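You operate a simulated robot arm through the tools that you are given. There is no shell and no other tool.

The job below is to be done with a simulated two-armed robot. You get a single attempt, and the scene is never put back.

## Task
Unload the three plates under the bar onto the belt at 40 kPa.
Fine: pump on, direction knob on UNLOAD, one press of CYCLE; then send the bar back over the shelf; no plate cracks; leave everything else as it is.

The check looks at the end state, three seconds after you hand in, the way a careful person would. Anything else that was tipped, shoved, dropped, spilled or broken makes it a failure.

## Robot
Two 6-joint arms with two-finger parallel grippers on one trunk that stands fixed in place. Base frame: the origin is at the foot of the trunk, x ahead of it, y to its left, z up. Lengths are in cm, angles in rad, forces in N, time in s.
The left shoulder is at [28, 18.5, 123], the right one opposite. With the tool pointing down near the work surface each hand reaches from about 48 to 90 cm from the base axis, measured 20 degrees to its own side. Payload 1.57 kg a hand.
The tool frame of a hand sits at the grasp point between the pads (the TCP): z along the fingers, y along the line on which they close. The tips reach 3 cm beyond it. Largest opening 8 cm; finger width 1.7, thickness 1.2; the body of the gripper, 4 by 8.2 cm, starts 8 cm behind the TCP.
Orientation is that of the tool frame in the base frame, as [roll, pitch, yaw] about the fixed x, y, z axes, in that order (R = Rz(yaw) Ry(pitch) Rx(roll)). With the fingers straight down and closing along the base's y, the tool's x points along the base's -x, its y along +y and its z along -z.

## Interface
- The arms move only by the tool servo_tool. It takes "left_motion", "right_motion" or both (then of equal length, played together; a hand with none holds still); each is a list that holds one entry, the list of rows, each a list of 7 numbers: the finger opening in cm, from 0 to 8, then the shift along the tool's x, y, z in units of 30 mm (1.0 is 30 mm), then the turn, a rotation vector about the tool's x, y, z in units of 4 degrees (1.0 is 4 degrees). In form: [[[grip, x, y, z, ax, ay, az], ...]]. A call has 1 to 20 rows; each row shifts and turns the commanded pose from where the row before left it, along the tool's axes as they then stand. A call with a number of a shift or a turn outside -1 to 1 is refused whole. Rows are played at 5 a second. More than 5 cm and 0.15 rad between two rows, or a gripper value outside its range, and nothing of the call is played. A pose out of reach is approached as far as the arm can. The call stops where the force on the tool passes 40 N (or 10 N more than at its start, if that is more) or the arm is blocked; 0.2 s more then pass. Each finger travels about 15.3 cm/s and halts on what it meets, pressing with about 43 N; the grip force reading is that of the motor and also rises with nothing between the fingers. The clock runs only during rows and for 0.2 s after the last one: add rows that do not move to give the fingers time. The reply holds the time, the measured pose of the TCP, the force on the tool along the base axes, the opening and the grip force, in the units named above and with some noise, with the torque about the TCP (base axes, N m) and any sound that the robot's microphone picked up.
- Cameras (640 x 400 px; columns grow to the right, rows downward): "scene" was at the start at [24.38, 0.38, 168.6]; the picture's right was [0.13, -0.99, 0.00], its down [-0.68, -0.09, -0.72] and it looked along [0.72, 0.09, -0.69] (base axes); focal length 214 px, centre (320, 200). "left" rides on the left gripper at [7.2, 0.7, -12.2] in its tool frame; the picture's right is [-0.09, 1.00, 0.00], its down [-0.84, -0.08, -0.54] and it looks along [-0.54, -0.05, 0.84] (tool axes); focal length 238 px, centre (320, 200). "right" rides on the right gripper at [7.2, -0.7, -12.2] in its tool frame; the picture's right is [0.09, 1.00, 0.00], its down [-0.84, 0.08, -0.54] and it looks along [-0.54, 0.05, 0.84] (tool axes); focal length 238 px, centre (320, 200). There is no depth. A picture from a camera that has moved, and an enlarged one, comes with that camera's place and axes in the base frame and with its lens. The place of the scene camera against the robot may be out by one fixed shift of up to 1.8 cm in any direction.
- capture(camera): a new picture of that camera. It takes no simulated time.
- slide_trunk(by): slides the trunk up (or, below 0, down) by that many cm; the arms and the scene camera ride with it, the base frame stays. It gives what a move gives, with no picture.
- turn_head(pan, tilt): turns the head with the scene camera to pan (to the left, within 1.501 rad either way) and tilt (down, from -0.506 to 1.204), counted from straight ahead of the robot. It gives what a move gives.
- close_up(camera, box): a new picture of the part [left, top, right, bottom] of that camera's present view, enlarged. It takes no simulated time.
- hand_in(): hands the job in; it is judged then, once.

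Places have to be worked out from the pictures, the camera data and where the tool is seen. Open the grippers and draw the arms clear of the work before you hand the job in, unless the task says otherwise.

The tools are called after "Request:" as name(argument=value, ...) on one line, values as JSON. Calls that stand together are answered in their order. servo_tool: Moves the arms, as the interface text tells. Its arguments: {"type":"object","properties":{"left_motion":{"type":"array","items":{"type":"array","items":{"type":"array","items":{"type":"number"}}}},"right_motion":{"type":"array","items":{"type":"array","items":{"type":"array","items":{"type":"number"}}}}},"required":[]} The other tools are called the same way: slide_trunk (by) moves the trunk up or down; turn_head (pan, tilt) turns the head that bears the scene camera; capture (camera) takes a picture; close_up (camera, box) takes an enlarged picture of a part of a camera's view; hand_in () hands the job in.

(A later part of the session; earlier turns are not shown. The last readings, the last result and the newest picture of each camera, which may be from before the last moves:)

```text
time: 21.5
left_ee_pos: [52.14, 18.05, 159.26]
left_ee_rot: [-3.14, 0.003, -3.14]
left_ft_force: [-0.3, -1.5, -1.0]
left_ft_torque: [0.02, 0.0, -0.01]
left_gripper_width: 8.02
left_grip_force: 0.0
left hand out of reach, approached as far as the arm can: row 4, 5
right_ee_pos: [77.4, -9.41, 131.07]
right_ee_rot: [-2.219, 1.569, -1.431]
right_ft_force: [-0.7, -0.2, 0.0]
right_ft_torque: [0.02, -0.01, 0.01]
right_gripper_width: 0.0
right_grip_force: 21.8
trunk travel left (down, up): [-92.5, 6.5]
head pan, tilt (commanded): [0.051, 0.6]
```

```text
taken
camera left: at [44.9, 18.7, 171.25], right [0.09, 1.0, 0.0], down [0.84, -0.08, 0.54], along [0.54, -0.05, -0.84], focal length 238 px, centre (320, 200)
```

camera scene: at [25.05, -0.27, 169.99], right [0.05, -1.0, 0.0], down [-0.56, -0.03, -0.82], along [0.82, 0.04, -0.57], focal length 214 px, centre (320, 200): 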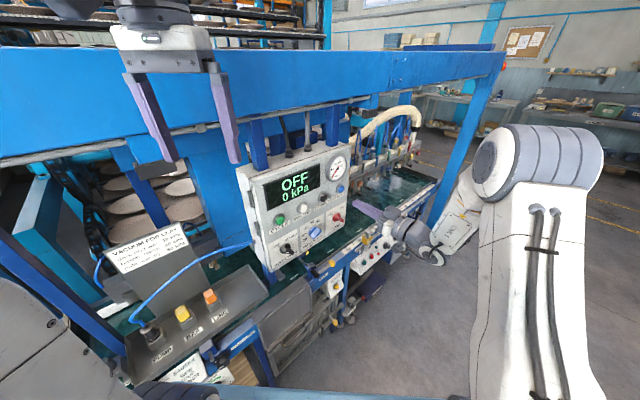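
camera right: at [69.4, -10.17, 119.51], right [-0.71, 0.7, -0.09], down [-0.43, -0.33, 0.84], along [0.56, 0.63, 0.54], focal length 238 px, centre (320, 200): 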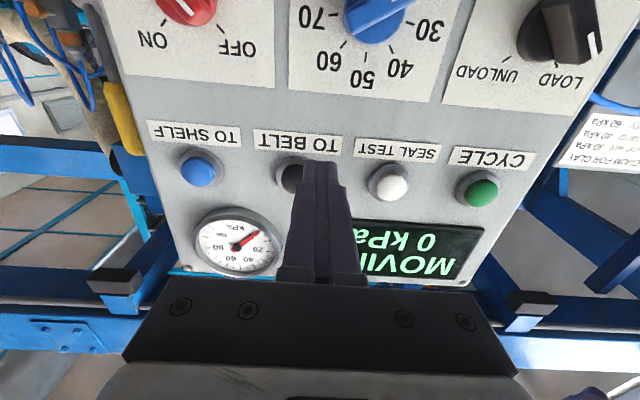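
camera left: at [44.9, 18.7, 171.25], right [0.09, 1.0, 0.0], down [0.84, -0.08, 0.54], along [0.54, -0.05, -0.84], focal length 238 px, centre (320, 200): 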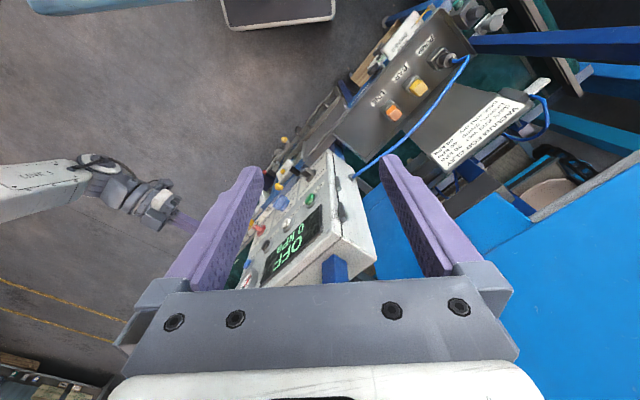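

The bar has arrived and the display is back to OFF. With the hand 12 cm off the panel, I lower the trunk 12 cm to give the right arm better reach to the knob row.

Request:
slide_trunk(by=-12)

Request:
capture(camera="scene")

Request:
capture(camera="right")

Request:
capture(camera="left")

```text
time: 23.0
left_ee_pos: [52.06, 18.2, 147.19]
left_ee_rot: [3.141, 0.001, 3.141]
left_ft_force: [0.4, -0.3, 0.0]
left_ft_torque: [-0.01, 0.0, -0.03]
left_gripper_width: 7.97
left_grip_force: 0.0
right_ee_pos: [77.44, -9.3, 119.1]
right_ee_rot: [-2.059, 1.569, -1.275]
right_ft_force: [0.3, 0.4, 0.1]
right_ft_torque: [0.02, 0.02, 0.04]
right_gripper_width: 0.0
right_grip_force: 21.2
trunk travel left (down, up): [-80.5, 18.5]
head pan, tilt (commanded): [0.051, 0.6]
```

```text
taken
camera scene: at [25.03, -0.26, 157.99], right [0.05, -1.0, 0.0], down [-0.56, -0.03, -0.83], along [0.82, 0.04, -0.56], focal length 214 px, centre (320, 200)
```

scene: 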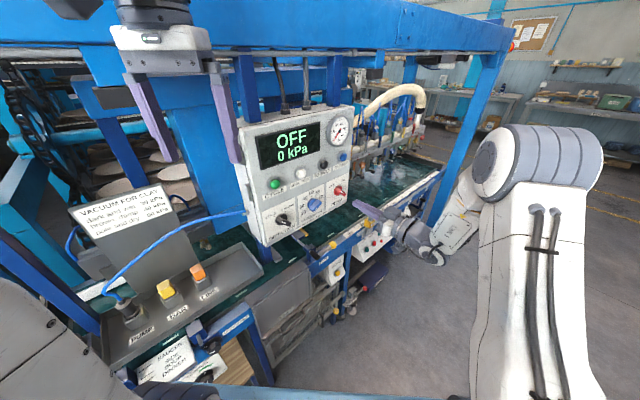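

```text
taken
camera right: at [69.24, -18.47, 111.95], right [-0.7, 0.7, -0.09], down [-0.44, -0.33, 0.84], along [0.56, 0.63, 0.54], focal length 238 px, centre (320, 200)
```

right: 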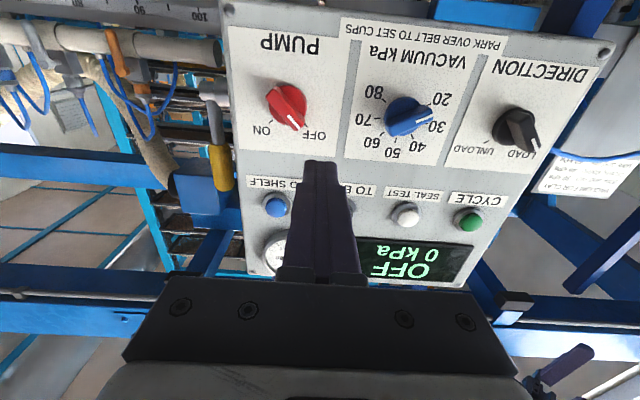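

```text
taken
camera left: at [44.88, 18.72, 159.26], right [0.09, 1.0, 0.0], down [0.84, -0.08, 0.54], along [0.54, -0.05, -0.84], focal length 238 px, centre (320, 200)
```

left: 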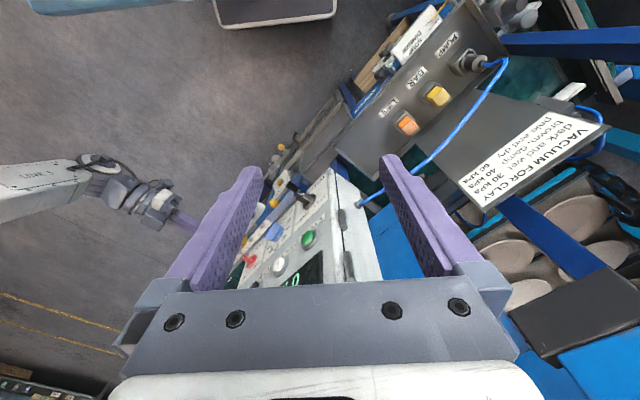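

Now the right camera sees all three knobs nearly square-on. I enlarge the view to measure their places and angles.

Request:
close_up(camera="right", box=[340, 40, 600, 200])

Request:
close_up(camera="right", box=[340, 60, 460, 160])

Request:
close_up(camera="scene", box=[230, 90, 370, 250])

```text
2.46 times, centred on (470, 120) of right
camera zoom: at [69.24, -18.47, 111.95], right [-0.7, 0.7, -0.09], down [-0.44, -0.33, 0.84], along [0.56, 0.63, 0.54], focal length 587 px, centre (-49, 397)
```

zoom: 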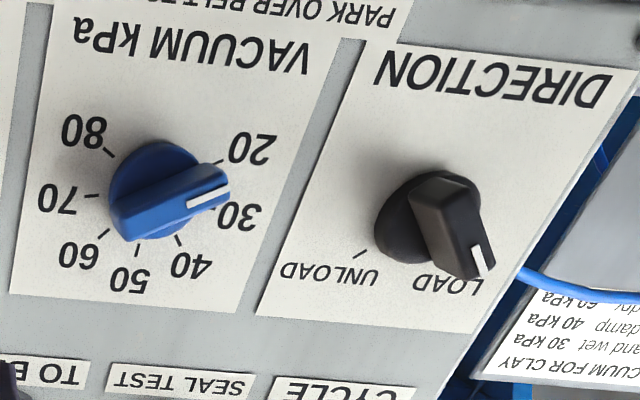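

```text
4.00 times, centred on (400, 110) of right
camera zoom: at [69.24, -18.47, 111.95], right [-0.7, 0.7, -0.09], down [-0.44, -0.33, 0.84], along [0.56, 0.63, 0.54], focal length 953 px, centre (0, 560)
```

zoom: 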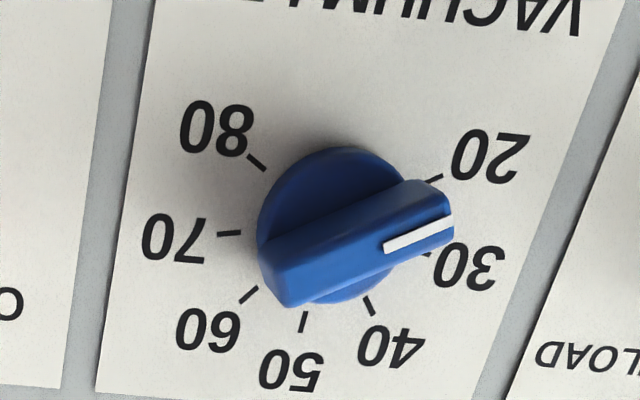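

```text
2.50 times, centred on (300, 170) of scene
camera zoom: at [25.03, -0.26, 157.99], right [0.05, -1.0, 0.0], down [-0.56, -0.03, -0.83], along [0.82, 0.04, -0.56], focal length 536 px, centre (370, 275)
```

zoom: 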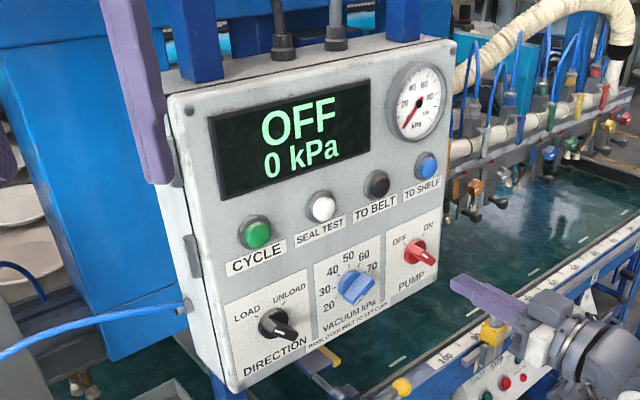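

The ticks fit a 40° spacing: 20 at −120° and 40 at −40°, with the knob centre near s = 12.5 along the panel and z = 117.2. Before lowering further I check the left arm's clearance by turning the head left.

Request:
turn_head(pan=0.9, tilt=0.75)

Request:
capture(camera="scene")

```text
time: 24.1
left_ee_pos: [52.12, 18.1, 147.16]
left_ee_rot: [-3.141, 0.002, -3.14]
left_ft_force: [0.2, -0.2, -0.7]
left_ft_torque: [0.02, 0.01, -0.02]
left_gripper_width: 8.01
left_grip_force: 0.0
right_ee_pos: [77.51, -9.49, 119.15]
right_ee_rot: [-2.204, 1.569, -1.42]
right_ft_force: [0.2, -0.8, 0.5]
right_ft_torque: [0.03, -0.04, -0.01]
right_gripper_width: 0.0
right_grip_force: 21.5
trunk travel left (down, up): [-80.5, 18.5]
head pan, tilt (commanded): [0.901, 0.75]
```

```text
taken
camera scene: at [21.37, 5.78, 156.7], right [0.78, -0.62, 0.0], down [-0.42, -0.53, -0.73], along [0.45, 0.57, -0.68], focal length 214 px, centre (320, 200)
```

scene: 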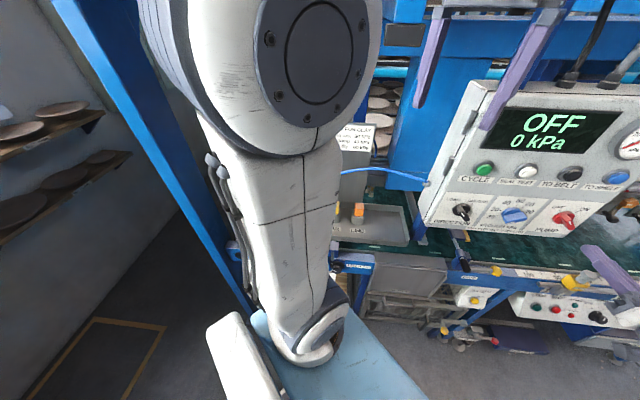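

The left upper arm stands straight up from the shoulder with nothing below it, so lowering is safe. I raise the right hand 6 cm first, then lower the trunk 10 cm and turn the head back.

Request:
servo_tool(right_motion=[[[0, -0.7, 0, 0, 0, 0, 0], [0, -0.7, 0, 0, 0, 0, 0], [0, -0.7, 0, 0, 0, 0, 0], [0, 0, 0, 0, 0, 0, 0]]])

Request:
slide_trunk(by=-10)

Request:
turn_head(pan=0.05, tilt=0.45)

Request:
capture(camera="scene")

Request:
capture(camera="right")

Request:
capture(camera="left")

```text
time: 25.1
left_ee_pos: [52.15, 18.12, 147.28]
left_ee_rot: [-3.141, 0.002, 3.141]
left_ft_force: [-0.4, -0.1, 0.5]
left_ft_torque: [-0.03, 0.01, -0.04]
left_gripper_width: 8.0
left_grip_force: 0.2
right_ee_pos: [77.67, -9.39, 125.43]
right_ee_rot: [-2.174, 1.568, -1.387]
right_ft_force: [0.1, 0.1, -0.6]
right_ft_torque: [0.0, -0.02, 0.03]
right_gripper_width: 0.0
right_grip_force: 21.2
trunk travel left (down, up): [-80.5, 18.5]
head pan, tilt (commanded): [0.901, 0.75]
```

```text
time: 26.5
left_ee_pos: [52.19, 18.22, 137.2]
left_ee_rot: [-3.141, 0.001, -3.141]
left_ft_force: [0.1, -0.4, -1.0]
left_ft_torque: [0.0, 0.0, 0.0]
left_gripper_width: 8.0
left_grip_force: 0.1
right_ee_pos: [77.61, -9.4, 115.32]
right_ee_rot: [-2.087, 1.569, -1.302]
right_ft_force: [0.1, -0.6, -0.3]
right_ft_torque: [-0.01, 0.02, -0.02]
right_gripper_width: 0.0
right_grip_force: 21.2
trunk travel left (down, up): [-70.5, 28.5]
head pan, tilt (commanded): [0.901, 0.75]
```

```text
time: 27.6
left_ee_pos: [52.04, 18.22, 137.14]
left_ee_rot: [3.142, 0.002, -3.141]
left_ft_force: [0.0, 0.3, 0.2]
left_ft_torque: [0.02, 0.0, 0.01]
left_gripper_width: 8.01
left_grip_force: 0.0
right_ee_pos: [77.51, -9.42, 115.37]
right_ee_rot: [-2.198, 1.568, -1.412]
right_ft_force: [-0.5, 0.0, 0.5]
right_ft_torque: [0.0, -0.01, 0.02]
right_gripper_width: 0.01
right_grip_force: 21.0
trunk travel left (down, up): [-70.5, 28.5]
head pan, tilt (commanded): [0.051, 0.45]
```

```text
taken
camera scene: at [25.39, -0.24, 149.34], right [0.05, -1.0, 0.0], down [-0.43, -0.02, -0.9], along [0.9, 0.05, -0.44], focal length 214 px, centre (320, 200)
```

scene: 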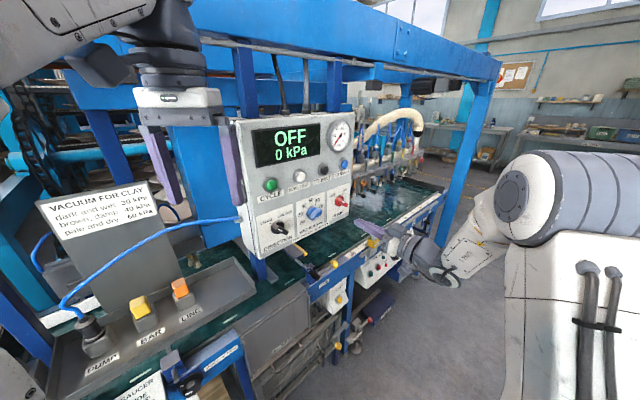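

```text
taken
camera right: at [69.3, -18.46, 108.21], right [-0.7, 0.7, -0.09], down [-0.44, -0.33, 0.84], along [0.56, 0.63, 0.54], focal length 238 px, centre (320, 200)
```

right: 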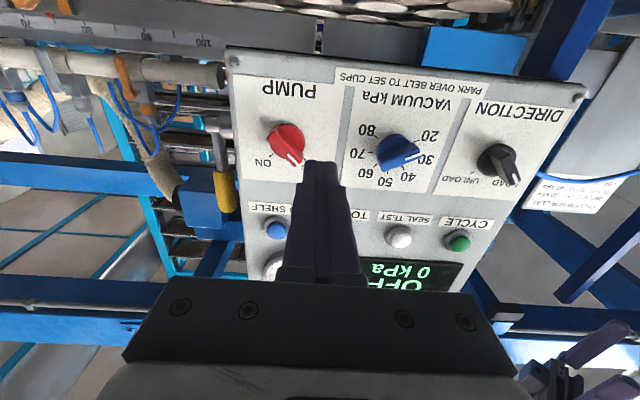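

```text
taken
camera left: at [44.89, 18.72, 149.25], right [0.09, 1.0, 0.0], down [0.84, -0.08, 0.54], along [0.54, -0.05, -0.84], focal length 238 px, centre (320, 200)
```

left: 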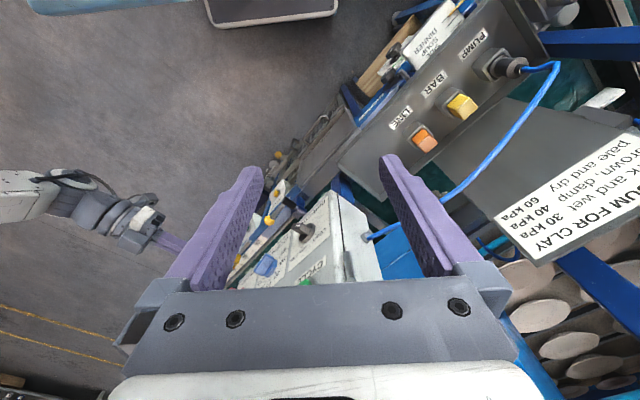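

The scene is clear. I move the right hand in front of the VACUUM knob, about 8 cm off the cap plane.

Request:
servo_tool(right_motion=[[[0, -0.15, 0.73, 0.35, 0, 0, 0], [0, -0.15, 0.73, 0.35, 0, 0, 0], [0, -0.15, 0.73, 0.35, 0, 0, 0], [0, -0.15, 0.73, 0.35, 0, 0, 0], [5.5, 0, 0, 0, 0, 0, 0], [5.5, 0, 0, 0, 0, 0, 0]]])

Request:
capture(camera="right")

Request:
capture(camera="scene")

```text
time: 29.1
left_ee_pos: [52.06, 18.1, 137.32]
left_ee_rot: [-3.141, 0.001, -3.14]
left_ft_force: [0.0, -0.4, 0.5]
left_ft_torque: [0.01, -0.04, 0.02]
left_gripper_width: 8.02
left_grip_force: 0.0
right_ee_pos: [74.35, -0.2, 117.25]
right_ee_rot: [-2.191, 1.569, -1.407]
right_ft_force: [-0.1, 0.3, -0.4]
right_ft_torque: [0.0, -0.01, 0.0]
right_gripper_width: 5.51
right_grip_force: 0.0
trunk travel left (down, up): [-70.5, 28.5]
head pan, tilt (commanded): [0.051, 0.45]
```

```text
taken
camera right: at [66.07, -9.23, 110.0], right [-0.7, 0.7, -0.09], down [-0.44, -0.33, 0.84], along [0.56, 0.63, 0.54], focal length 238 px, centre (320, 200)
```

right: 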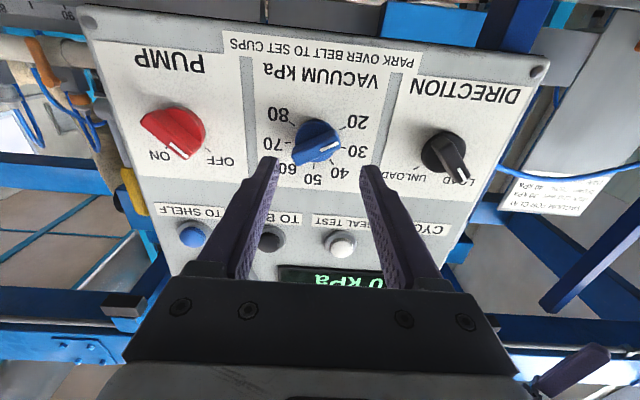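

```text
taken
camera scene: at [25.39, -0.24, 149.34], right [0.05, -1.0, 0.0], down [-0.43, -0.02, -0.9], along [0.9, 0.05, -0.44], focal length 214 px, centre (320, 200)
```

scene: 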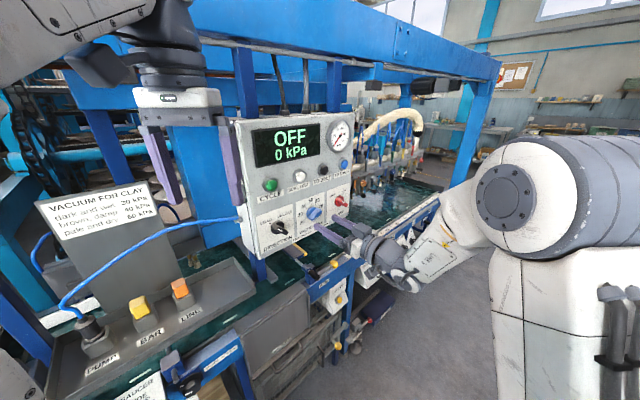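

The hand reached without trouble and the fingers straddle the VACUUM knob. I take a close-up to refine the centre.

Request:
close_up(camera="right", box=[240, 80, 400, 200])

```text
3.33 times, centred on (320, 140) of right
camera zoom: at [66.07, -9.23, 110.0], right [-0.7, 0.7, -0.09], down [-0.44, -0.33, 0.84], along [0.56, 0.63, 0.54], focal length 794 px, centre (320, 400)
```

zoom: 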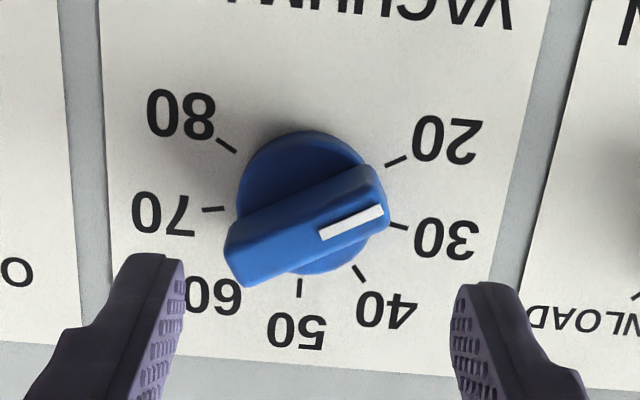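

The centre works out at s ≈ 12.75, z ≈ 117.3, and the bar lies exactly along the 20 mark at −120°. I trim the position and roll the hand +60° about its axis so the fingers straddle the bar.

Request:
servo_tool(right_motion=[[[5.5, -0.03, -0.07, 0, 0, 0, 1], [5.5, 0, 0, 0, 0, 0, 1], [5.5, 0, 0, 0, 0, 0, 1], [5.5, 0, 0, 0, 0, 0, 1], [5.5, 0, 0, 0, 0, 0, 1], [5.5, 0, 0, 0, 0, 0, 1], [5.5, 0, 0, 0, 0, 0, 1], [5.5, 0, 0, 0, 0, 0, 1], [5.5, 0, 0, 0, 0, 0, 1], [5.5, 0, 0, 0, 0, 0, 1], [5.5, 0, 0, 0, 0, 0, 1], [5.5, 0, 0, 0, 0, 0, 1], [5.5, 0, 0, 0, 0, 0, 1], [5.5, 0, 0, 0, 0, 0, 1], [5.5, 0, 0, 0, 0, 0, 1], [5.5, 0, 0, 0, 0, 0, 0]]])

Request:
capture(camera="right")

Request:
capture(camera="scene")

```text
time: 32.5
left_ee_pos: [52.01, 18.19, 137.12]
left_ee_rot: [-3.141, 0.002, 3.14]
left_ft_force: [0.2, -0.5, -0.1]
left_ft_torque: [-0.04, -0.01, 0.01]
left_gripper_width: 7.99
left_grip_force: 0.0
right_ee_pos: [74.4, -0.38, 117.19]
right_ee_rot: [1.571, 0.525, 2.356]
right_ft_force: [0.2, 0.0, -0.7]
right_ft_torque: [0.02, -0.01, 0.0]
right_gripper_width: 5.51
right_grip_force: 0.1
trunk travel left (down, up): [-70.5, 28.5]
head pan, tilt (commanded): [0.051, 0.45]
```

```text
taken
camera right: at [61.59, -4.8, 113.13], right [-0.41, 0.41, 0.82], down [0.1, -0.87, 0.49], along [0.91, 0.28, 0.31], focal length 238 px, centre (320, 200)
```

right: 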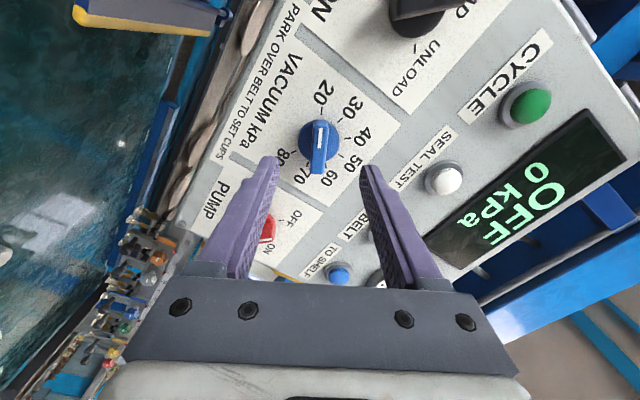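

```text
taken
camera scene: at [25.39, -0.24, 149.34], right [0.05, -1.0, 0.0], down [-0.43, -0.02, -0.9], along [0.9, 0.05, -0.44], focal length 214 px, centre (320, 200)
```

scene: 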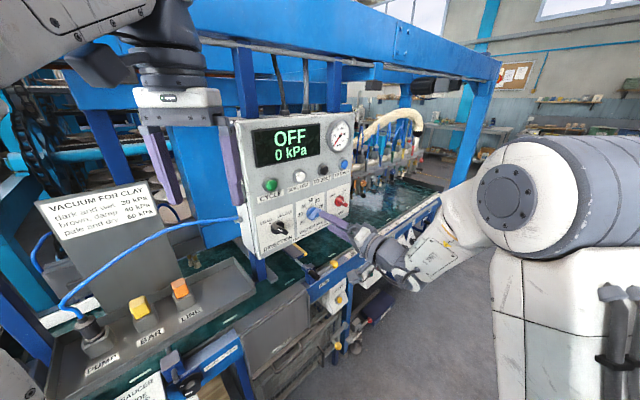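

The bar stands upright between the fingers in the right camera, so the alignment is good. I advance 4.4 cm to bring the pads alongside the bar.

Request:
servo_tool(right_motion=[[[5.5, 0, 0, 0.4, 0, 0, 0], [5.5, 0, 0, 0.4, 0, 0, 0], [5.5, 0, 0, 0.3, 0, 0, 0], [5.5, 0, 0, 0.2, 0, 0, 0], [5.5, 0, 0, 0.17, 0, 0, 0], [5.5, 0, 0, 0, 0, 0, 0]]])

Request:
capture(camera="right")

Request:
close_up(camera="scene", box=[240, 160, 400, 280])

Request:
close_up(camera="left", box=[220, 150, 400, 300])

```text
time: 33.9
left_ee_pos: [52.11, 18.06, 137.17]
left_ee_rot: [-3.141, 0.002, -3.142]
left_ft_force: [-0.5, 0.5, -0.6]
left_ft_torque: [0.02, 0.01, -0.02]
left_gripper_width: 7.99
left_grip_force: 0.1
right_ee_pos: [77.5, 2.71, 117.18]
right_ee_rot: [1.571, 0.524, 2.356]
right_ft_force: [-0.7, -0.5, -0.1]
right_ft_torque: [0.0, 0.01, 0.0]
right_gripper_width: 5.48
right_grip_force: 0.0
trunk travel left (down, up): [-70.5, 28.5]
head pan, tilt (commanded): [0.051, 0.45]
```

```text
taken
camera right: at [64.75, -1.71, 113.1], right [-0.41, 0.41, 0.82], down [0.1, -0.87, 0.49], along [0.91, 0.28, 0.31], focal length 238 px, centre (320, 200)
```

right: 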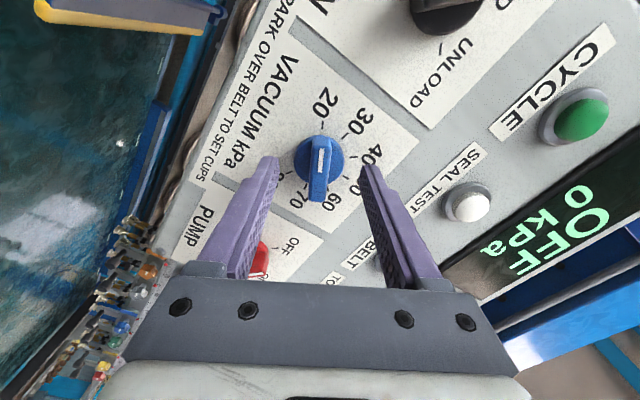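

```text
3.33 times, centred on (320, 220) of scene
camera zoom: at [25.39, -0.24, 149.34], right [0.05, -1.0, 0.0], down [-0.43, -0.02, -0.9], along [0.9, 0.05, -0.44], focal length 715 px, centre (320, 133)
```

zoom: 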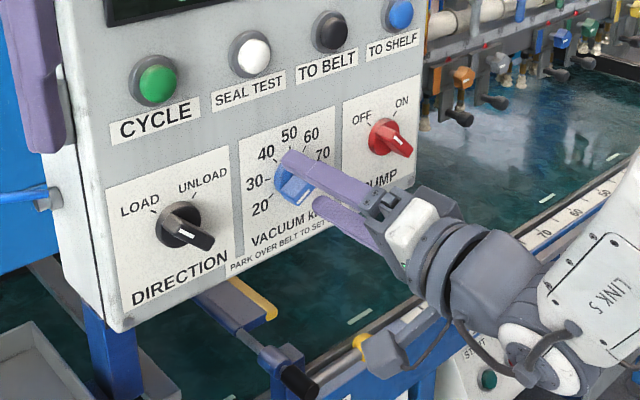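

```text
2.67 times, centred on (310, 225) of left
camera zoom: at [44.89, 18.72, 149.25], right [0.09, 1.0, 0.0], down [0.84, -0.08, 0.54], along [0.54, -0.05, -0.84], focal length 636 px, centre (347, 133)
```

zoom: 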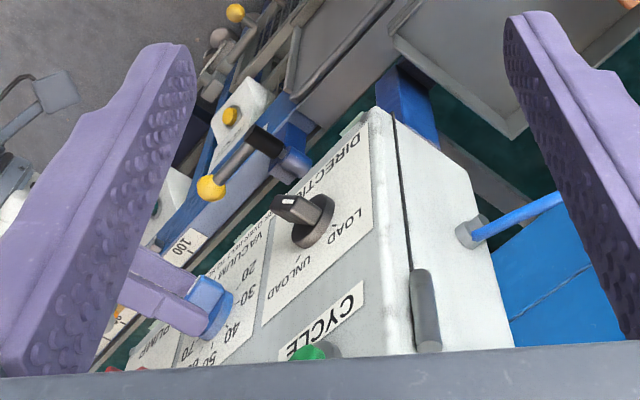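

The tips sit about 0.9 cm above the knob's disc and overlap the bar by about 1 cm. I ease in another 4 mm and close on the bar.

Request:
servo_tool(right_motion=[[[5.5, 0, 0, 0.13, 0, 0, 0], [3.5, 0, 0, 0, 0, 0, 0], [2.0, 0, 0, 0, 0, 0, 0], [0.5, 0, 0, 0, 0, 0, 0], [0.5, 0, 0, 0, 0, 0, 0], [0.5, 0, 0, 0, 0, 0, 0]]])

Request:
capture(camera="right")

```text
time: 35.2
left_ee_pos: [52.15, 18.09, 137.08]
left_ee_rot: [-3.14, 0.002, 3.141]
left_ft_force: [-0.2, -0.4, -0.2]
left_ft_torque: [-0.03, 0.02, 0.02]
left_gripper_width: 7.98
left_grip_force: 0.1
right_ee_pos: [77.86, 2.82, 117.16]
right_ee_rot: [1.574, 0.523, 2.356]
right_ft_force: [1.5, 0.6, -2.9]
right_ft_torque: [0.21, -0.15, -0.41]
right_gripper_width: 1.32
right_grip_force: 29.4
trunk travel left (down, up): [-70.5, 28.5]
head pan, tilt (commanded): [0.051, 0.45]
```

```text
taken
camera right: at [65.01, -1.45, 113.05], right [-0.41, 0.41, 0.82], down [0.1, -0.87, 0.49], along [0.91, 0.28, 0.31], focal length 238 px, centre (320, 200)
```

right: 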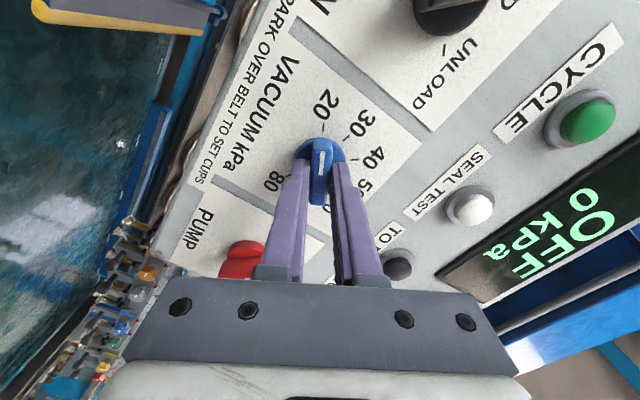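

The bar is gripped at 1.32 cm with little side force. I turn clockwise 40° first and check.

Request:
servo_tool(right_motion=[[[0.5, 0, 0, 0, 0, 0, 1], [0.5, 0, 0, 0, 0, 0, 1], [0.5, 0, 0, 0, 0, 0, 1], [0.5, 0, 0, 0, 0, 0, 1], [0.5, 0, 0, 0, 0, 0, 1], [0.5, 0, 0, 0, 0, 0, 1], [0.5, 0, 0, 0, 0, 0, 1], [0.5, 0, 0, 0, 0, 0, 1], [0.5, 0, 0, 0, 0, 0, 1], [0.5, 0, 0, 0, 0, 0, 1]]])

Request:
capture(camera="right")

Request:
close_up(camera="scene", box=[240, 110, 400, 250])

```text
time: 37.5
left_ee_pos: [52.17, 18.1, 137.11]
left_ee_rot: [3.141, 0.002, -3.141]
left_ft_force: [0.9, 0.2, 0.3]
left_ft_torque: [-0.01, -0.01, -0.01]
left_gripper_width: 8.01
left_grip_force: 0.1
right_ee_pos: [77.83, 2.96, 117.22]
right_ee_rot: [1.572, -0.176, 2.357]
right_ft_force: [2.4, -2.8, -5.6]
right_ft_torque: [-0.01, 0.04, -0.11]
right_gripper_width: 1.29
right_grip_force: 29.7
trunk travel left (down, up): [-70.5, 28.5]
head pan, tilt (commanded): [0.051, 0.45]
```

```text
taken
camera right: at [64.09, -0.52, 117.85], right [0.06, -0.06, 1.0], down [0.21, -0.98, -0.07], along [0.98, 0.21, -0.05], focal length 238 px, centre (320, 200)
```

right: 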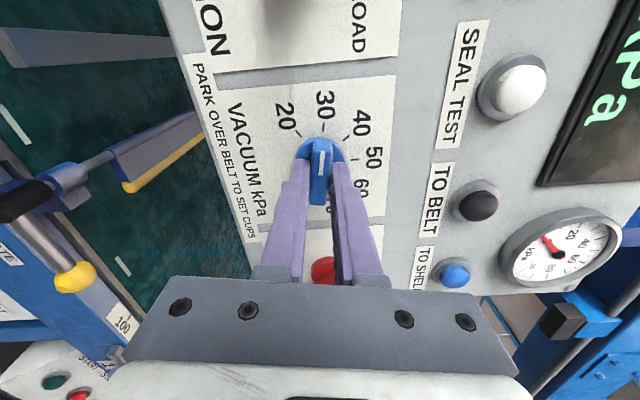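

```text
2.86 times, centred on (320, 180) of scene
camera zoom: at [25.43, -0.26, 149.33], right [0.05, -1.0, 0.0], down [-0.43, -0.02, -0.9], along [0.9, 0.05, -0.44], focal length 613 px, centre (320, 257)
```

zoom: 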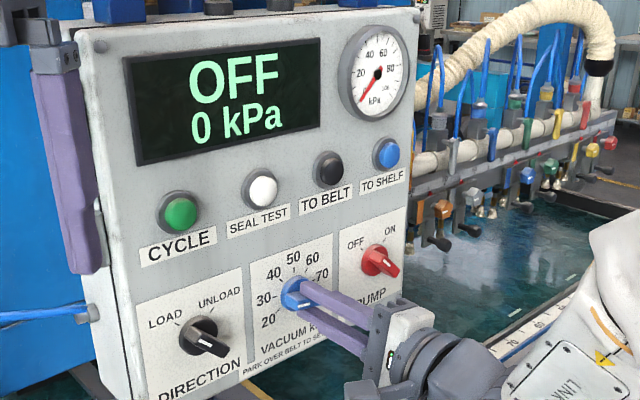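

The knob now points at 30. I turn another 40° to 40 kPa.

Request:
servo_tool(right_motion=[[[0.5, 0, 0, 0, 0, 0, 1], [0.5, 0, 0, 0, 0, 0, 1], [0.5, 0, 0, 0, 0, 0, 1], [0.5, 0, 0, 0, 0, 0, 1], [0.5, 0, 0, 0, 0, 0, 1], [0.5, 0, 0, 0, 0, 0, 1], [0.5, 0, 0, 0, 0, 0, 1], [0.5, 0, 0, 0, 0, 0, 1], [0.5, 0, 0, 0, 0, 0, 1], [0.5, 0, 0, 0, 0, 0, 1], [0.5, 0, 0, 0, 0, 0, 0]]])

Request:
capture(camera="right")

Request:
close_up(camera="scene", box=[240, 110, 400, 250])

```text
time: 39.9
left_ee_pos: [52.09, 18.07, 137.13]
left_ee_rot: [3.14, 0.002, 3.14]
left_ft_force: [-0.4, 0.1, -0.5]
left_ft_torque: [-0.02, 0.0, 0.0]
left_gripper_width: 8.01
left_grip_force: 0.2
right_ee_pos: [77.96, 2.95, 117.16]
right_ee_rot: [1.569, -0.872, 2.356]
right_ft_force: [2.8, -4.5, -3.8]
right_ft_torque: [0.17, -0.26, 0.18]
right_gripper_width: 1.29
right_grip_force: 29.8
trunk travel left (down, up): [-70.5, 28.5]
head pan, tilt (commanded): [0.051, 0.45]
```

```text
taken
camera right: at [65.57, -1.99, 122.34], right [0.5, -0.5, 0.71], down [0.04, -0.81, -0.59], along [0.87, 0.32, -0.38], focal length 238 px, centre (320, 200)
```

right: 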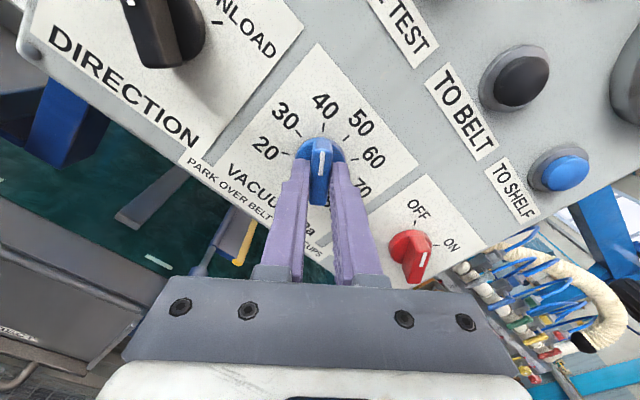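

```text
2.86 times, centred on (320, 180) of scene
camera zoom: at [25.42, -0.28, 149.33], right [0.05, -1.0, 0.0], down [-0.43, -0.02, -0.9], along [0.9, 0.05, -0.44], focal length 613 px, centre (320, 257)
```

zoom: 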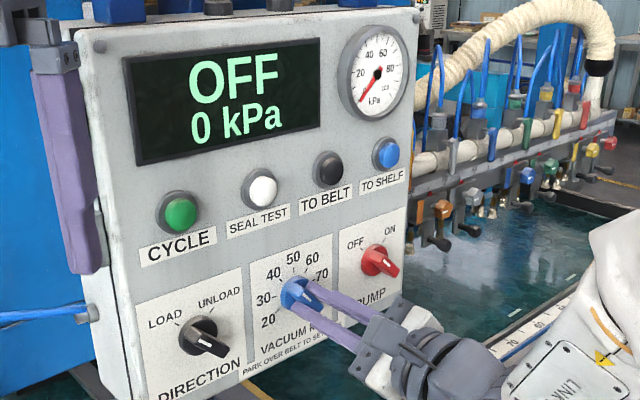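

The mark points at 40. I open the fingers and back straight off, then look closely at the bar parked over the belt.

Request:
servo_tool(right_motion=[[[2.5, 0, 0, 0, 0, 0, 0], [5.5, 0, 0, 0, 0, 0, 0], [5.5, 0, 0, 0, 0, 0, 0], [5.5, 0, 0, -0.4, 0, 0, 0], [5.5, 0, 0, -0.5, 0, 0, 0], [5.5, 0, 0, -0.5, 0, 0, 0], [5.5, 0, 0, 0, 0, 0, 0]]])

Request:
capture(camera="right")

Request:
close_up(camera="scene", box=[330, 90, 450, 200])

Request:
close_up(camera="scene", box=[30, 150, 240, 310])

```text
time: 41.5
left_ee_pos: [51.98, 18.08, 137.16]
left_ee_rot: [3.141, 0.002, 3.141]
left_ft_force: [-0.2, -0.7, 0.2]
left_ft_torque: [-0.03, 0.01, -0.01]
left_gripper_width: 7.99
left_grip_force: 0.0
right_ee_pos: [74.83, -0.07, 117.35]
right_ee_rot: [1.573, -0.874, 2.354]
right_ft_force: [-0.3, 0.4, -0.4]
right_ft_torque: [-0.02, -0.04, 0.01]
right_gripper_width: 5.51
right_grip_force: 0.0
trunk travel left (down, up): [-70.5, 28.5]
head pan, tilt (commanded): [0.051, 0.45]
```

```text
taken
camera right: at [62.56, -4.96, 122.38], right [0.5, -0.5, 0.71], down [0.04, -0.81, -0.59], along [0.87, 0.32, -0.38], focal length 238 px, centre (320, 200)
```

right: 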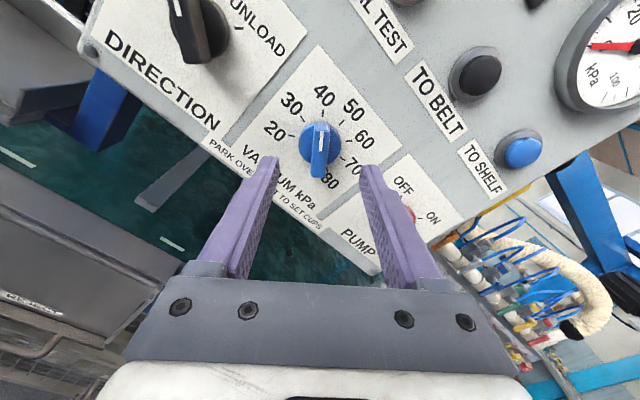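

```text
3.64 times, centred on (390, 145) of scene
camera zoom: at [25.39, -0.26, 149.34], right [0.05, -1.0, 0.0], down [-0.43, -0.02, -0.9], along [0.9, 0.05, -0.44], focal length 780 px, centre (66, 400)
```

zoom: 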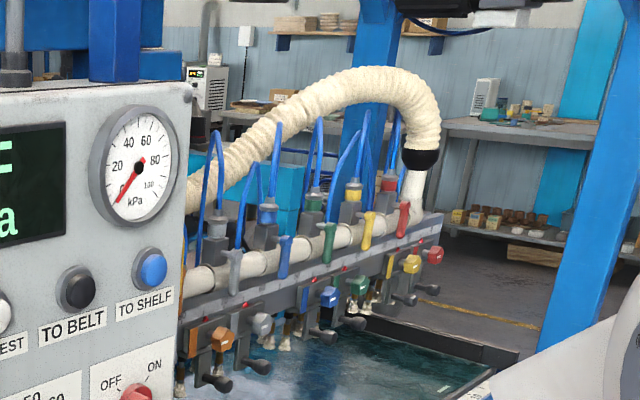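

```text
2.50 times, centred on (135, 230) of scene
camera zoom: at [25.39, -0.26, 149.34], right [0.05, -1.0, 0.0], down [-0.43, -0.02, -0.9], along [0.9, 0.05, -0.44], focal length 536 px, centre (782, 125)
```

zoom: 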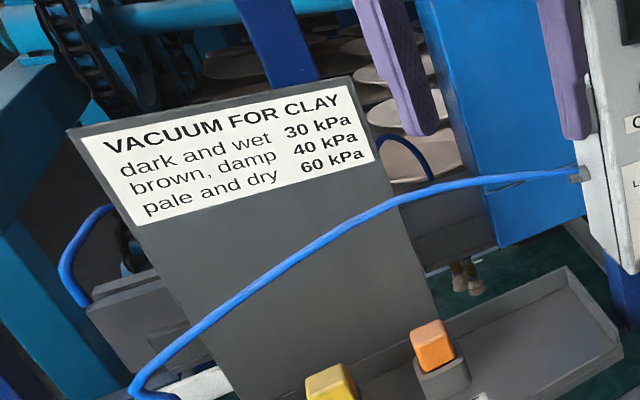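

The knob points at 40 and the hand is clear. The bar carries colour-coded heads with levers and valves, so I look at them more closely from this view.

Request:
close_up(camera="scene", box=[355, 140, 420, 200])

Request:
close_up(camera="scene", box=[355, 110, 420, 160])

Request:
close_up(camera="right", box=[420, 190, 640, 400])

Request:
close_up(camera="scene", box=[170, 190, 250, 260])

```text
6.67 times, centred on (388, 170) of scene
camera zoom: at [25.39, -0.26, 149.34], right [0.05, -1.0, 0.0], down [-0.43, -0.02, -0.9], along [0.9, 0.05, -0.44], focal length 1430 px, centre (-130, 400)
```

zoom: 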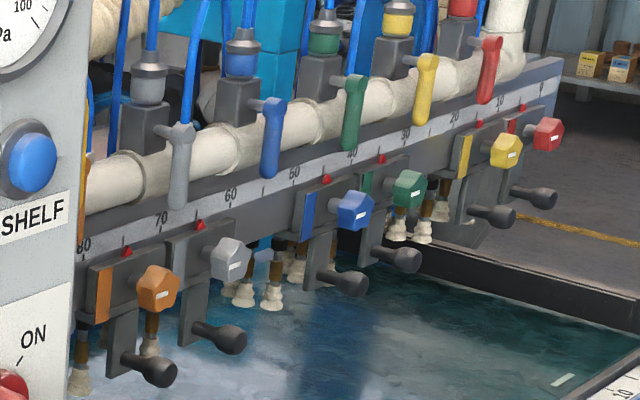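

```text
8.00 times, centred on (388, 135) of scene
camera zoom: at [25.39, -0.26, 149.34], right [0.05, -1.0, 0.0], down [-0.43, -0.02, -0.9], along [0.9, 0.05, -0.44], focal length 1716 px, centre (-220, 720)
```

zoom: 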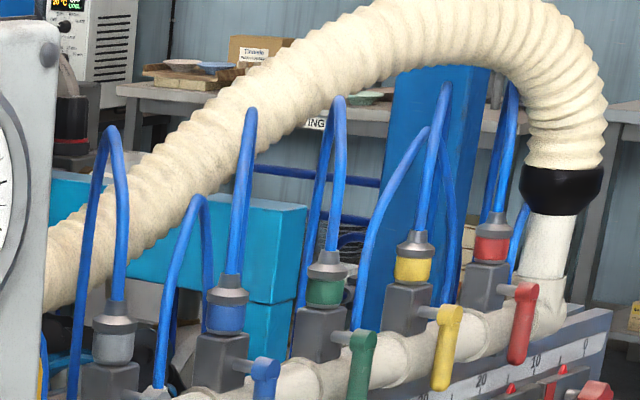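

```text
1.90 times, centred on (530, 295) of right
camera zoom: at [62.56, -4.96, 122.38], right [0.5, -0.5, 0.71], down [0.04, -0.81, -0.59], along [0.87, 0.32, -0.38], focal length 454 px, centre (-80, 19)
```

zoom: 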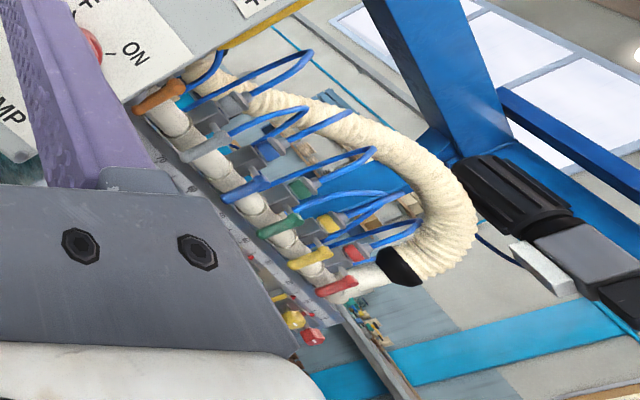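

```text
5.71 times, centred on (210, 225) of scene
camera zoom: at [25.39, -0.26, 149.34], right [0.05, -1.0, 0.0], down [-0.43, -0.02, -0.9], along [0.9, 0.05, -0.44], focal length 1226 px, centre (949, 57)
```

zoom: 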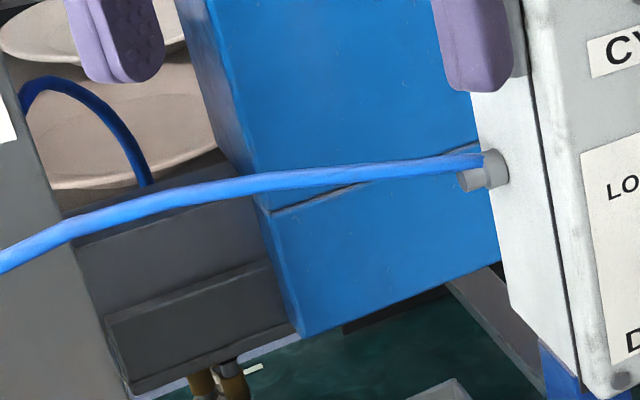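

The colour-coded heads are clamps and valves that the job doesn't ask me to touch. Next is PUMP: I shift 11.8 cm right at this distance, which already has the hand rolled near the OFF bar's angle.

Request:
servo_tool(right_motion=[[[5.5, -0.63, 0.753, 0, 0, 0, 0], [5.5, -0.63, 0.753, 0, 0, 0, 0], [5.5, -0.63, 0.753, 0, 0, 0, 0], [5.5, -0.63, 0.753, 0, 0, 0, 0], [5.5, 0, 0, 0, 0, 0, 0]]])

Request:
capture(camera="right")

Request:
close_up(camera="right", box=[240, 60, 400, 200])

Request:
capture(camera="scene")

```text
time: 42.6
left_ee_pos: [52.14, 17.93, 137.21]
left_ee_rot: [-3.141, 0.002, -3.141]
left_ft_force: [-0.3, 0.5, -1.0]
left_ft_torque: [0.02, -0.01, -0.03]
left_gripper_width: 8.01
left_grip_force: 0.0
right_ee_pos: [83.3, -8.29, 117.22]
right_ee_rot: [1.572, -0.872, 2.354]
right_ft_force: [0.2, -0.2, 0.2]
right_ft_torque: [-0.02, -0.02, 0.02]
right_gripper_width: 5.5
right_grip_force: 0.0
trunk travel left (down, up): [-70.5, 28.5]
head pan, tilt (commanded): [0.051, 0.45]
```

```text
taken
camera right: at [70.93, -13.25, 122.34], right [0.5, -0.5, 0.71], down [0.04, -0.81, -0.59], along [0.87, 0.32, -0.38], focal length 238 px, centre (320, 200)
```

right: 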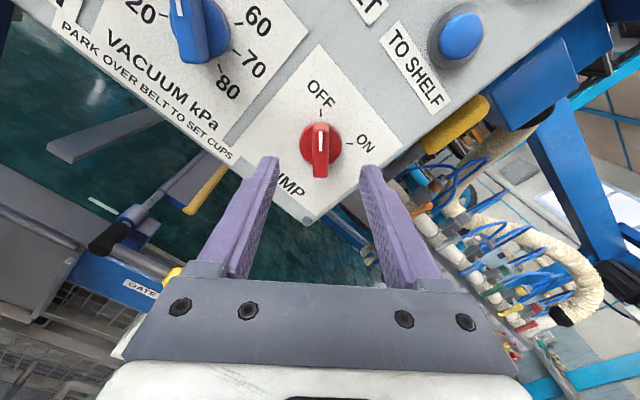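

```text
2.86 times, centred on (320, 130) of right
camera zoom: at [70.93, -13.25, 122.34], right [0.5, -0.5, 0.71], down [0.04, -0.81, -0.59], along [0.87, 0.32, -0.38], focal length 681 px, centre (320, 400)
```

zoom: 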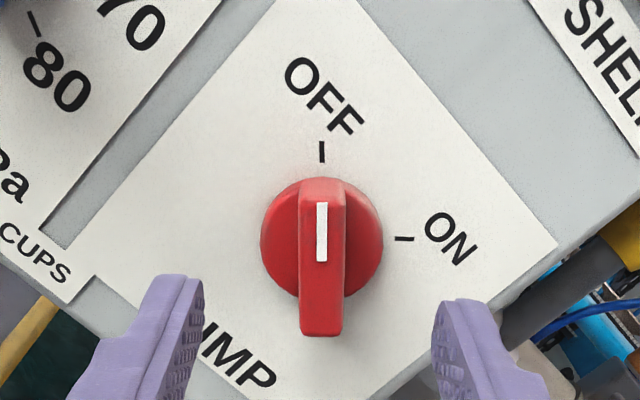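

```text
taken
camera scene: at [25.4, -0.26, 149.34], right [0.05, -1.0, 0.0], down [-0.43, -0.02, -0.9], along [0.9, 0.05, -0.44], focal length 214 px, centre (320, 200)
```

scene: 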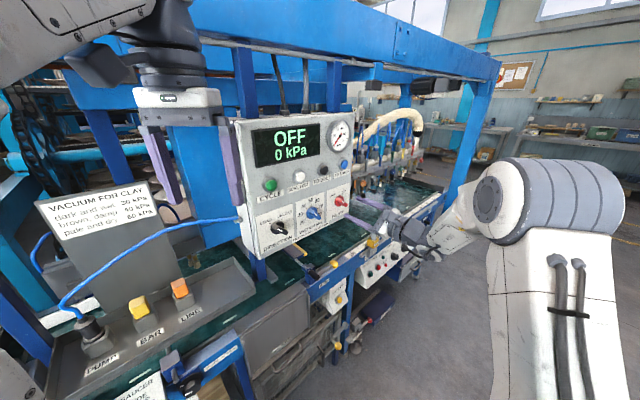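

The PUMP bar is at OFF (−45°), 5° off my roll, and the turn to ON is 90°. I trim roll and centring, then advance 4 cm to straddle the bar.

Request:
servo_tool(right_motion=[[[5.5, -0.083, -0.01, 0, 0, 0, -1], [5.5, 0, 0, 0.3, 0, 0, -0.2], [5.5, 0, 0, 0.4, 0, 0, 0], [5.5, 0, 0, 0.3, 0, 0, 0], [5.5, 0, 0, 0.2, 0, 0, 0], [5.5, 0, 0, 0.13, 0, 0, 0], [5.5, 0, 0, 0, 0, 0, 0]]])

Request:
capture(camera="right")

```text
time: 44.2
left_ee_pos: [52.19, 18.21, 137.18]
left_ee_rot: [3.141, 0.002, -3.141]
left_ft_force: [-0.2, 0.7, -0.2]
left_ft_torque: [-0.03, 0.01, 0.01]
left_gripper_width: 8.0
left_grip_force: 0.1
right_ee_pos: [86.15, -5.63, 116.98]
right_ee_rot: [1.573, -0.789, 2.355]
right_ft_force: [0.9, 0.3, -0.2]
right_ft_torque: [0.01, 0.02, 0.01]
right_gripper_width: 5.47
right_grip_force: 0.0
trunk travel left (down, up): [-70.5, 28.5]
head pan, tilt (commanded): [0.051, 0.45]
```

```text
taken
camera right: at [73.52, -10.23, 121.67], right [0.45, -0.45, 0.77], down [0.07, -0.84, -0.54], along [0.89, 0.3, -0.35], focal length 238 px, centre (320, 200)
```

right: 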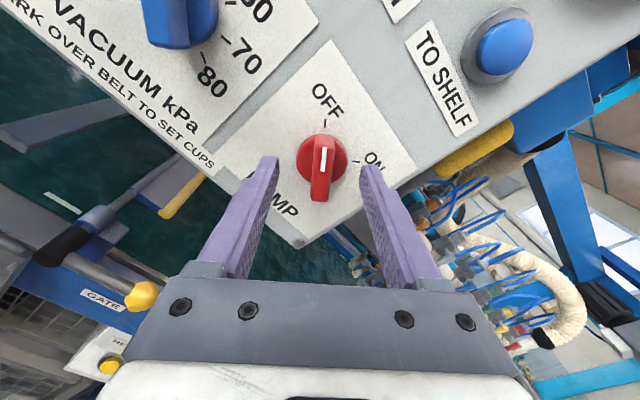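

Bar and pads are aligned within a degree. I close on the PUMP bar.

Request:
servo_tool(right_motion=[[[3.5, 0, 0, 0.03, 0, 0, 0], [2.0, 0, 0, 0, 0, 0, 0], [0.5, 0, 0, 0, 0, 0, 0], [0.5, 0, 0, 0, 0, 0, 0], [0.5, 0, 0, 0, 0, 0, 0]]])

```text
time: 45.5
left_ee_pos: [52.06, 18.07, 137.23]
left_ee_rot: [-3.141, 0.001, -3.141]
left_ft_force: [0.8, -0.2, 0.3]
left_ft_torque: [-0.01, 0.02, 0.01]
left_gripper_width: 8.0
left_grip_force: 0.1
right_ee_pos: [86.16, -5.48, 117.12]
right_ee_rot: [1.57, -0.787, 2.355]
right_ft_force: [7.1, -1.0, 5.8]
right_ft_torque: [-0.18, 0.19, -0.33]
right_gripper_width: 1.28
right_grip_force: 29.7
trunk travel left (down, up): [-70.5, 28.5]
head pan, tilt (commanded): [0.051, 0.45]
```

Gripped at 1.28 cm with an 8 N side load. I relieve it by 1 mm and start turning toward ON, the first 48°.

Request:
servo_tool(right_motion=[[[0.5, 0, 0.03, 0, 0, 0, 0.5], [0.5, 0, 0, 0, 0, 0, 1], [0.5, 0, 0, 0, 0, 0, 1], [0.5, 0, 0, 0, 0, 0, 1], [0.5, 0, 0, 0, 0, 0, 1], [0.5, 0, 0, 0, 0, 0, 1], [0.5, 0, 0, 0, 0, 0, 1], [0.5, 0, 0, 0, 0, 0, 1], [0.5, 0, 0, 0, 0, 0, 1], [0.5, 0, 0, 0, 0, 0, 1], [0.5, 0, 0, 0, 0, 0, 1], [0.5, 0, 0, 0, 0, 0, 1]]])

Request:
capture(camera="scene")

```text
time: 48.0
left_ee_pos: [52.12, 18.15, 137.16]
left_ee_rot: [3.141, 0.004, -3.142]
left_ft_force: [-1.0, -0.5, 0.3]
left_ft_torque: [0.0, 0.01, -0.06]
left_gripper_width: 8.04
left_grip_force: 0.0
right_ee_pos: [86.07, -5.51, 117.11]
right_ee_rot: [-1.68, -1.548, -0.677]
right_ft_force: [-12.3, 1.3, -6.8]
right_ft_torque: [0.45, -0.48, 0.08]
right_gripper_width: 1.28
right_grip_force: 29.9
trunk travel left (down, up): [-70.5, 28.5]
head pan, tilt (commanded): [0.051, 0.45]
```

```text
taken
camera scene: at [25.35, -0.24, 149.34], right [0.05, -1.0, 0.0], down [-0.43, -0.02, -0.9], along [0.9, 0.05, -0.43], focal length 214 px, centre (320, 200)
```

scene: 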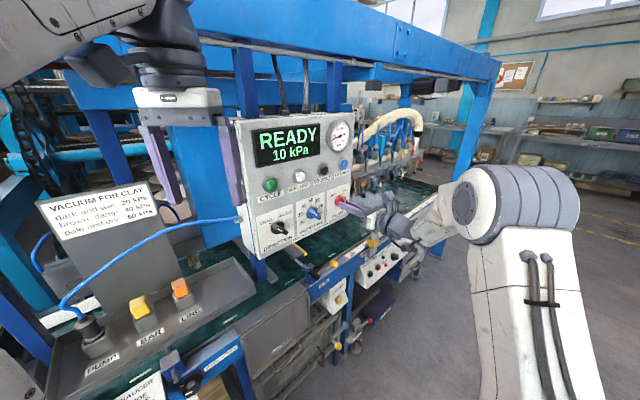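

The display now reads READY 10 kPa and is rising, so the switch has passed its middle. I complete the turn to the ON mark.

Request:
servo_tool(right_motion=[[[0.5, 0, 0, 0, 0, 0, 1], [0.5, 0, 0, 0, 0, 0, 1], [0.5, 0, 0, 0, 0, 0, 1], [0.5, 0, 0, 0, 0, 0, 1], [0.5, 0, 0, 0, 0, 0, 1], [0.5, 0, 0, 0, 0, 0, 1], [0.5, 0, 0, 0, 0, 0, 1], [0.5, 0, 0, 0, 0, 0, 1], [0.5, 0, 0, 0, 0, 0, 1], [0.5, 0, 0, 0, 0, 0, 1], [0.5, 0, 0, 0, 0, 0, 1], [0.5, 0, 0, 0, 0, 0, 0]]])

Request:
capture(camera="right")

Request:
close_up(camera="scene", box=[240, 110, 400, 250])

```text
time: 50.6
left_ee_pos: [51.9, 18.21, 137.24]
left_ee_rot: [3.141, 0.005, 3.141]
left_ft_force: [-0.1, -0.4, -0.2]
left_ft_torque: [0.0, -0.01, -0.01]
left_gripper_width: 7.99
left_grip_force: 0.1
right_ee_pos: [86.11, -5.54, 117.19]
right_ee_rot: [-1.576, -0.784, -0.78]
right_ft_force: [-19.3, 7.2, -10.6]
right_ft_torque: [-0.25, 0.1, 0.17]
right_gripper_width: 1.3
right_grip_force: 30.0
trunk travel left (down, up): [-70.5, 28.5]
head pan, tilt (commanded): [0.051, 0.45]
```

```text
taken
camera right: at [80.75, -17.28, 122.73], right [0.54, -0.54, -0.64], down [-0.77, -0.01, -0.64], along [0.34, 0.84, -0.42], focal length 238 px, centre (320, 200)
```

right: 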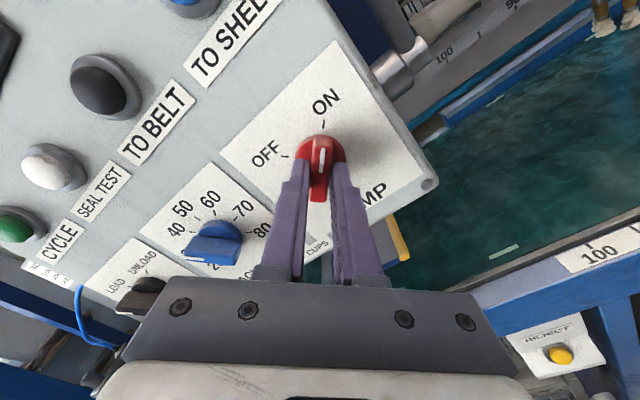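

```text
2.86 times, centred on (320, 180) of scene
camera zoom: at [25.32, -0.19, 149.35], right [0.05, -1.0, 0.0], down [-0.43, -0.02, -0.9], along [0.9, 0.05, -0.43], focal length 613 px, centre (320, 257)
```

zoom: 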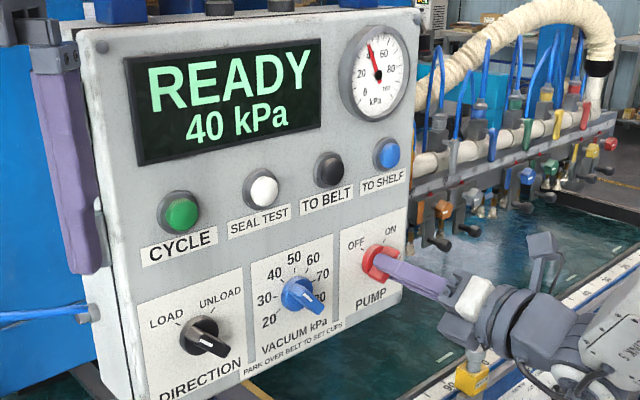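

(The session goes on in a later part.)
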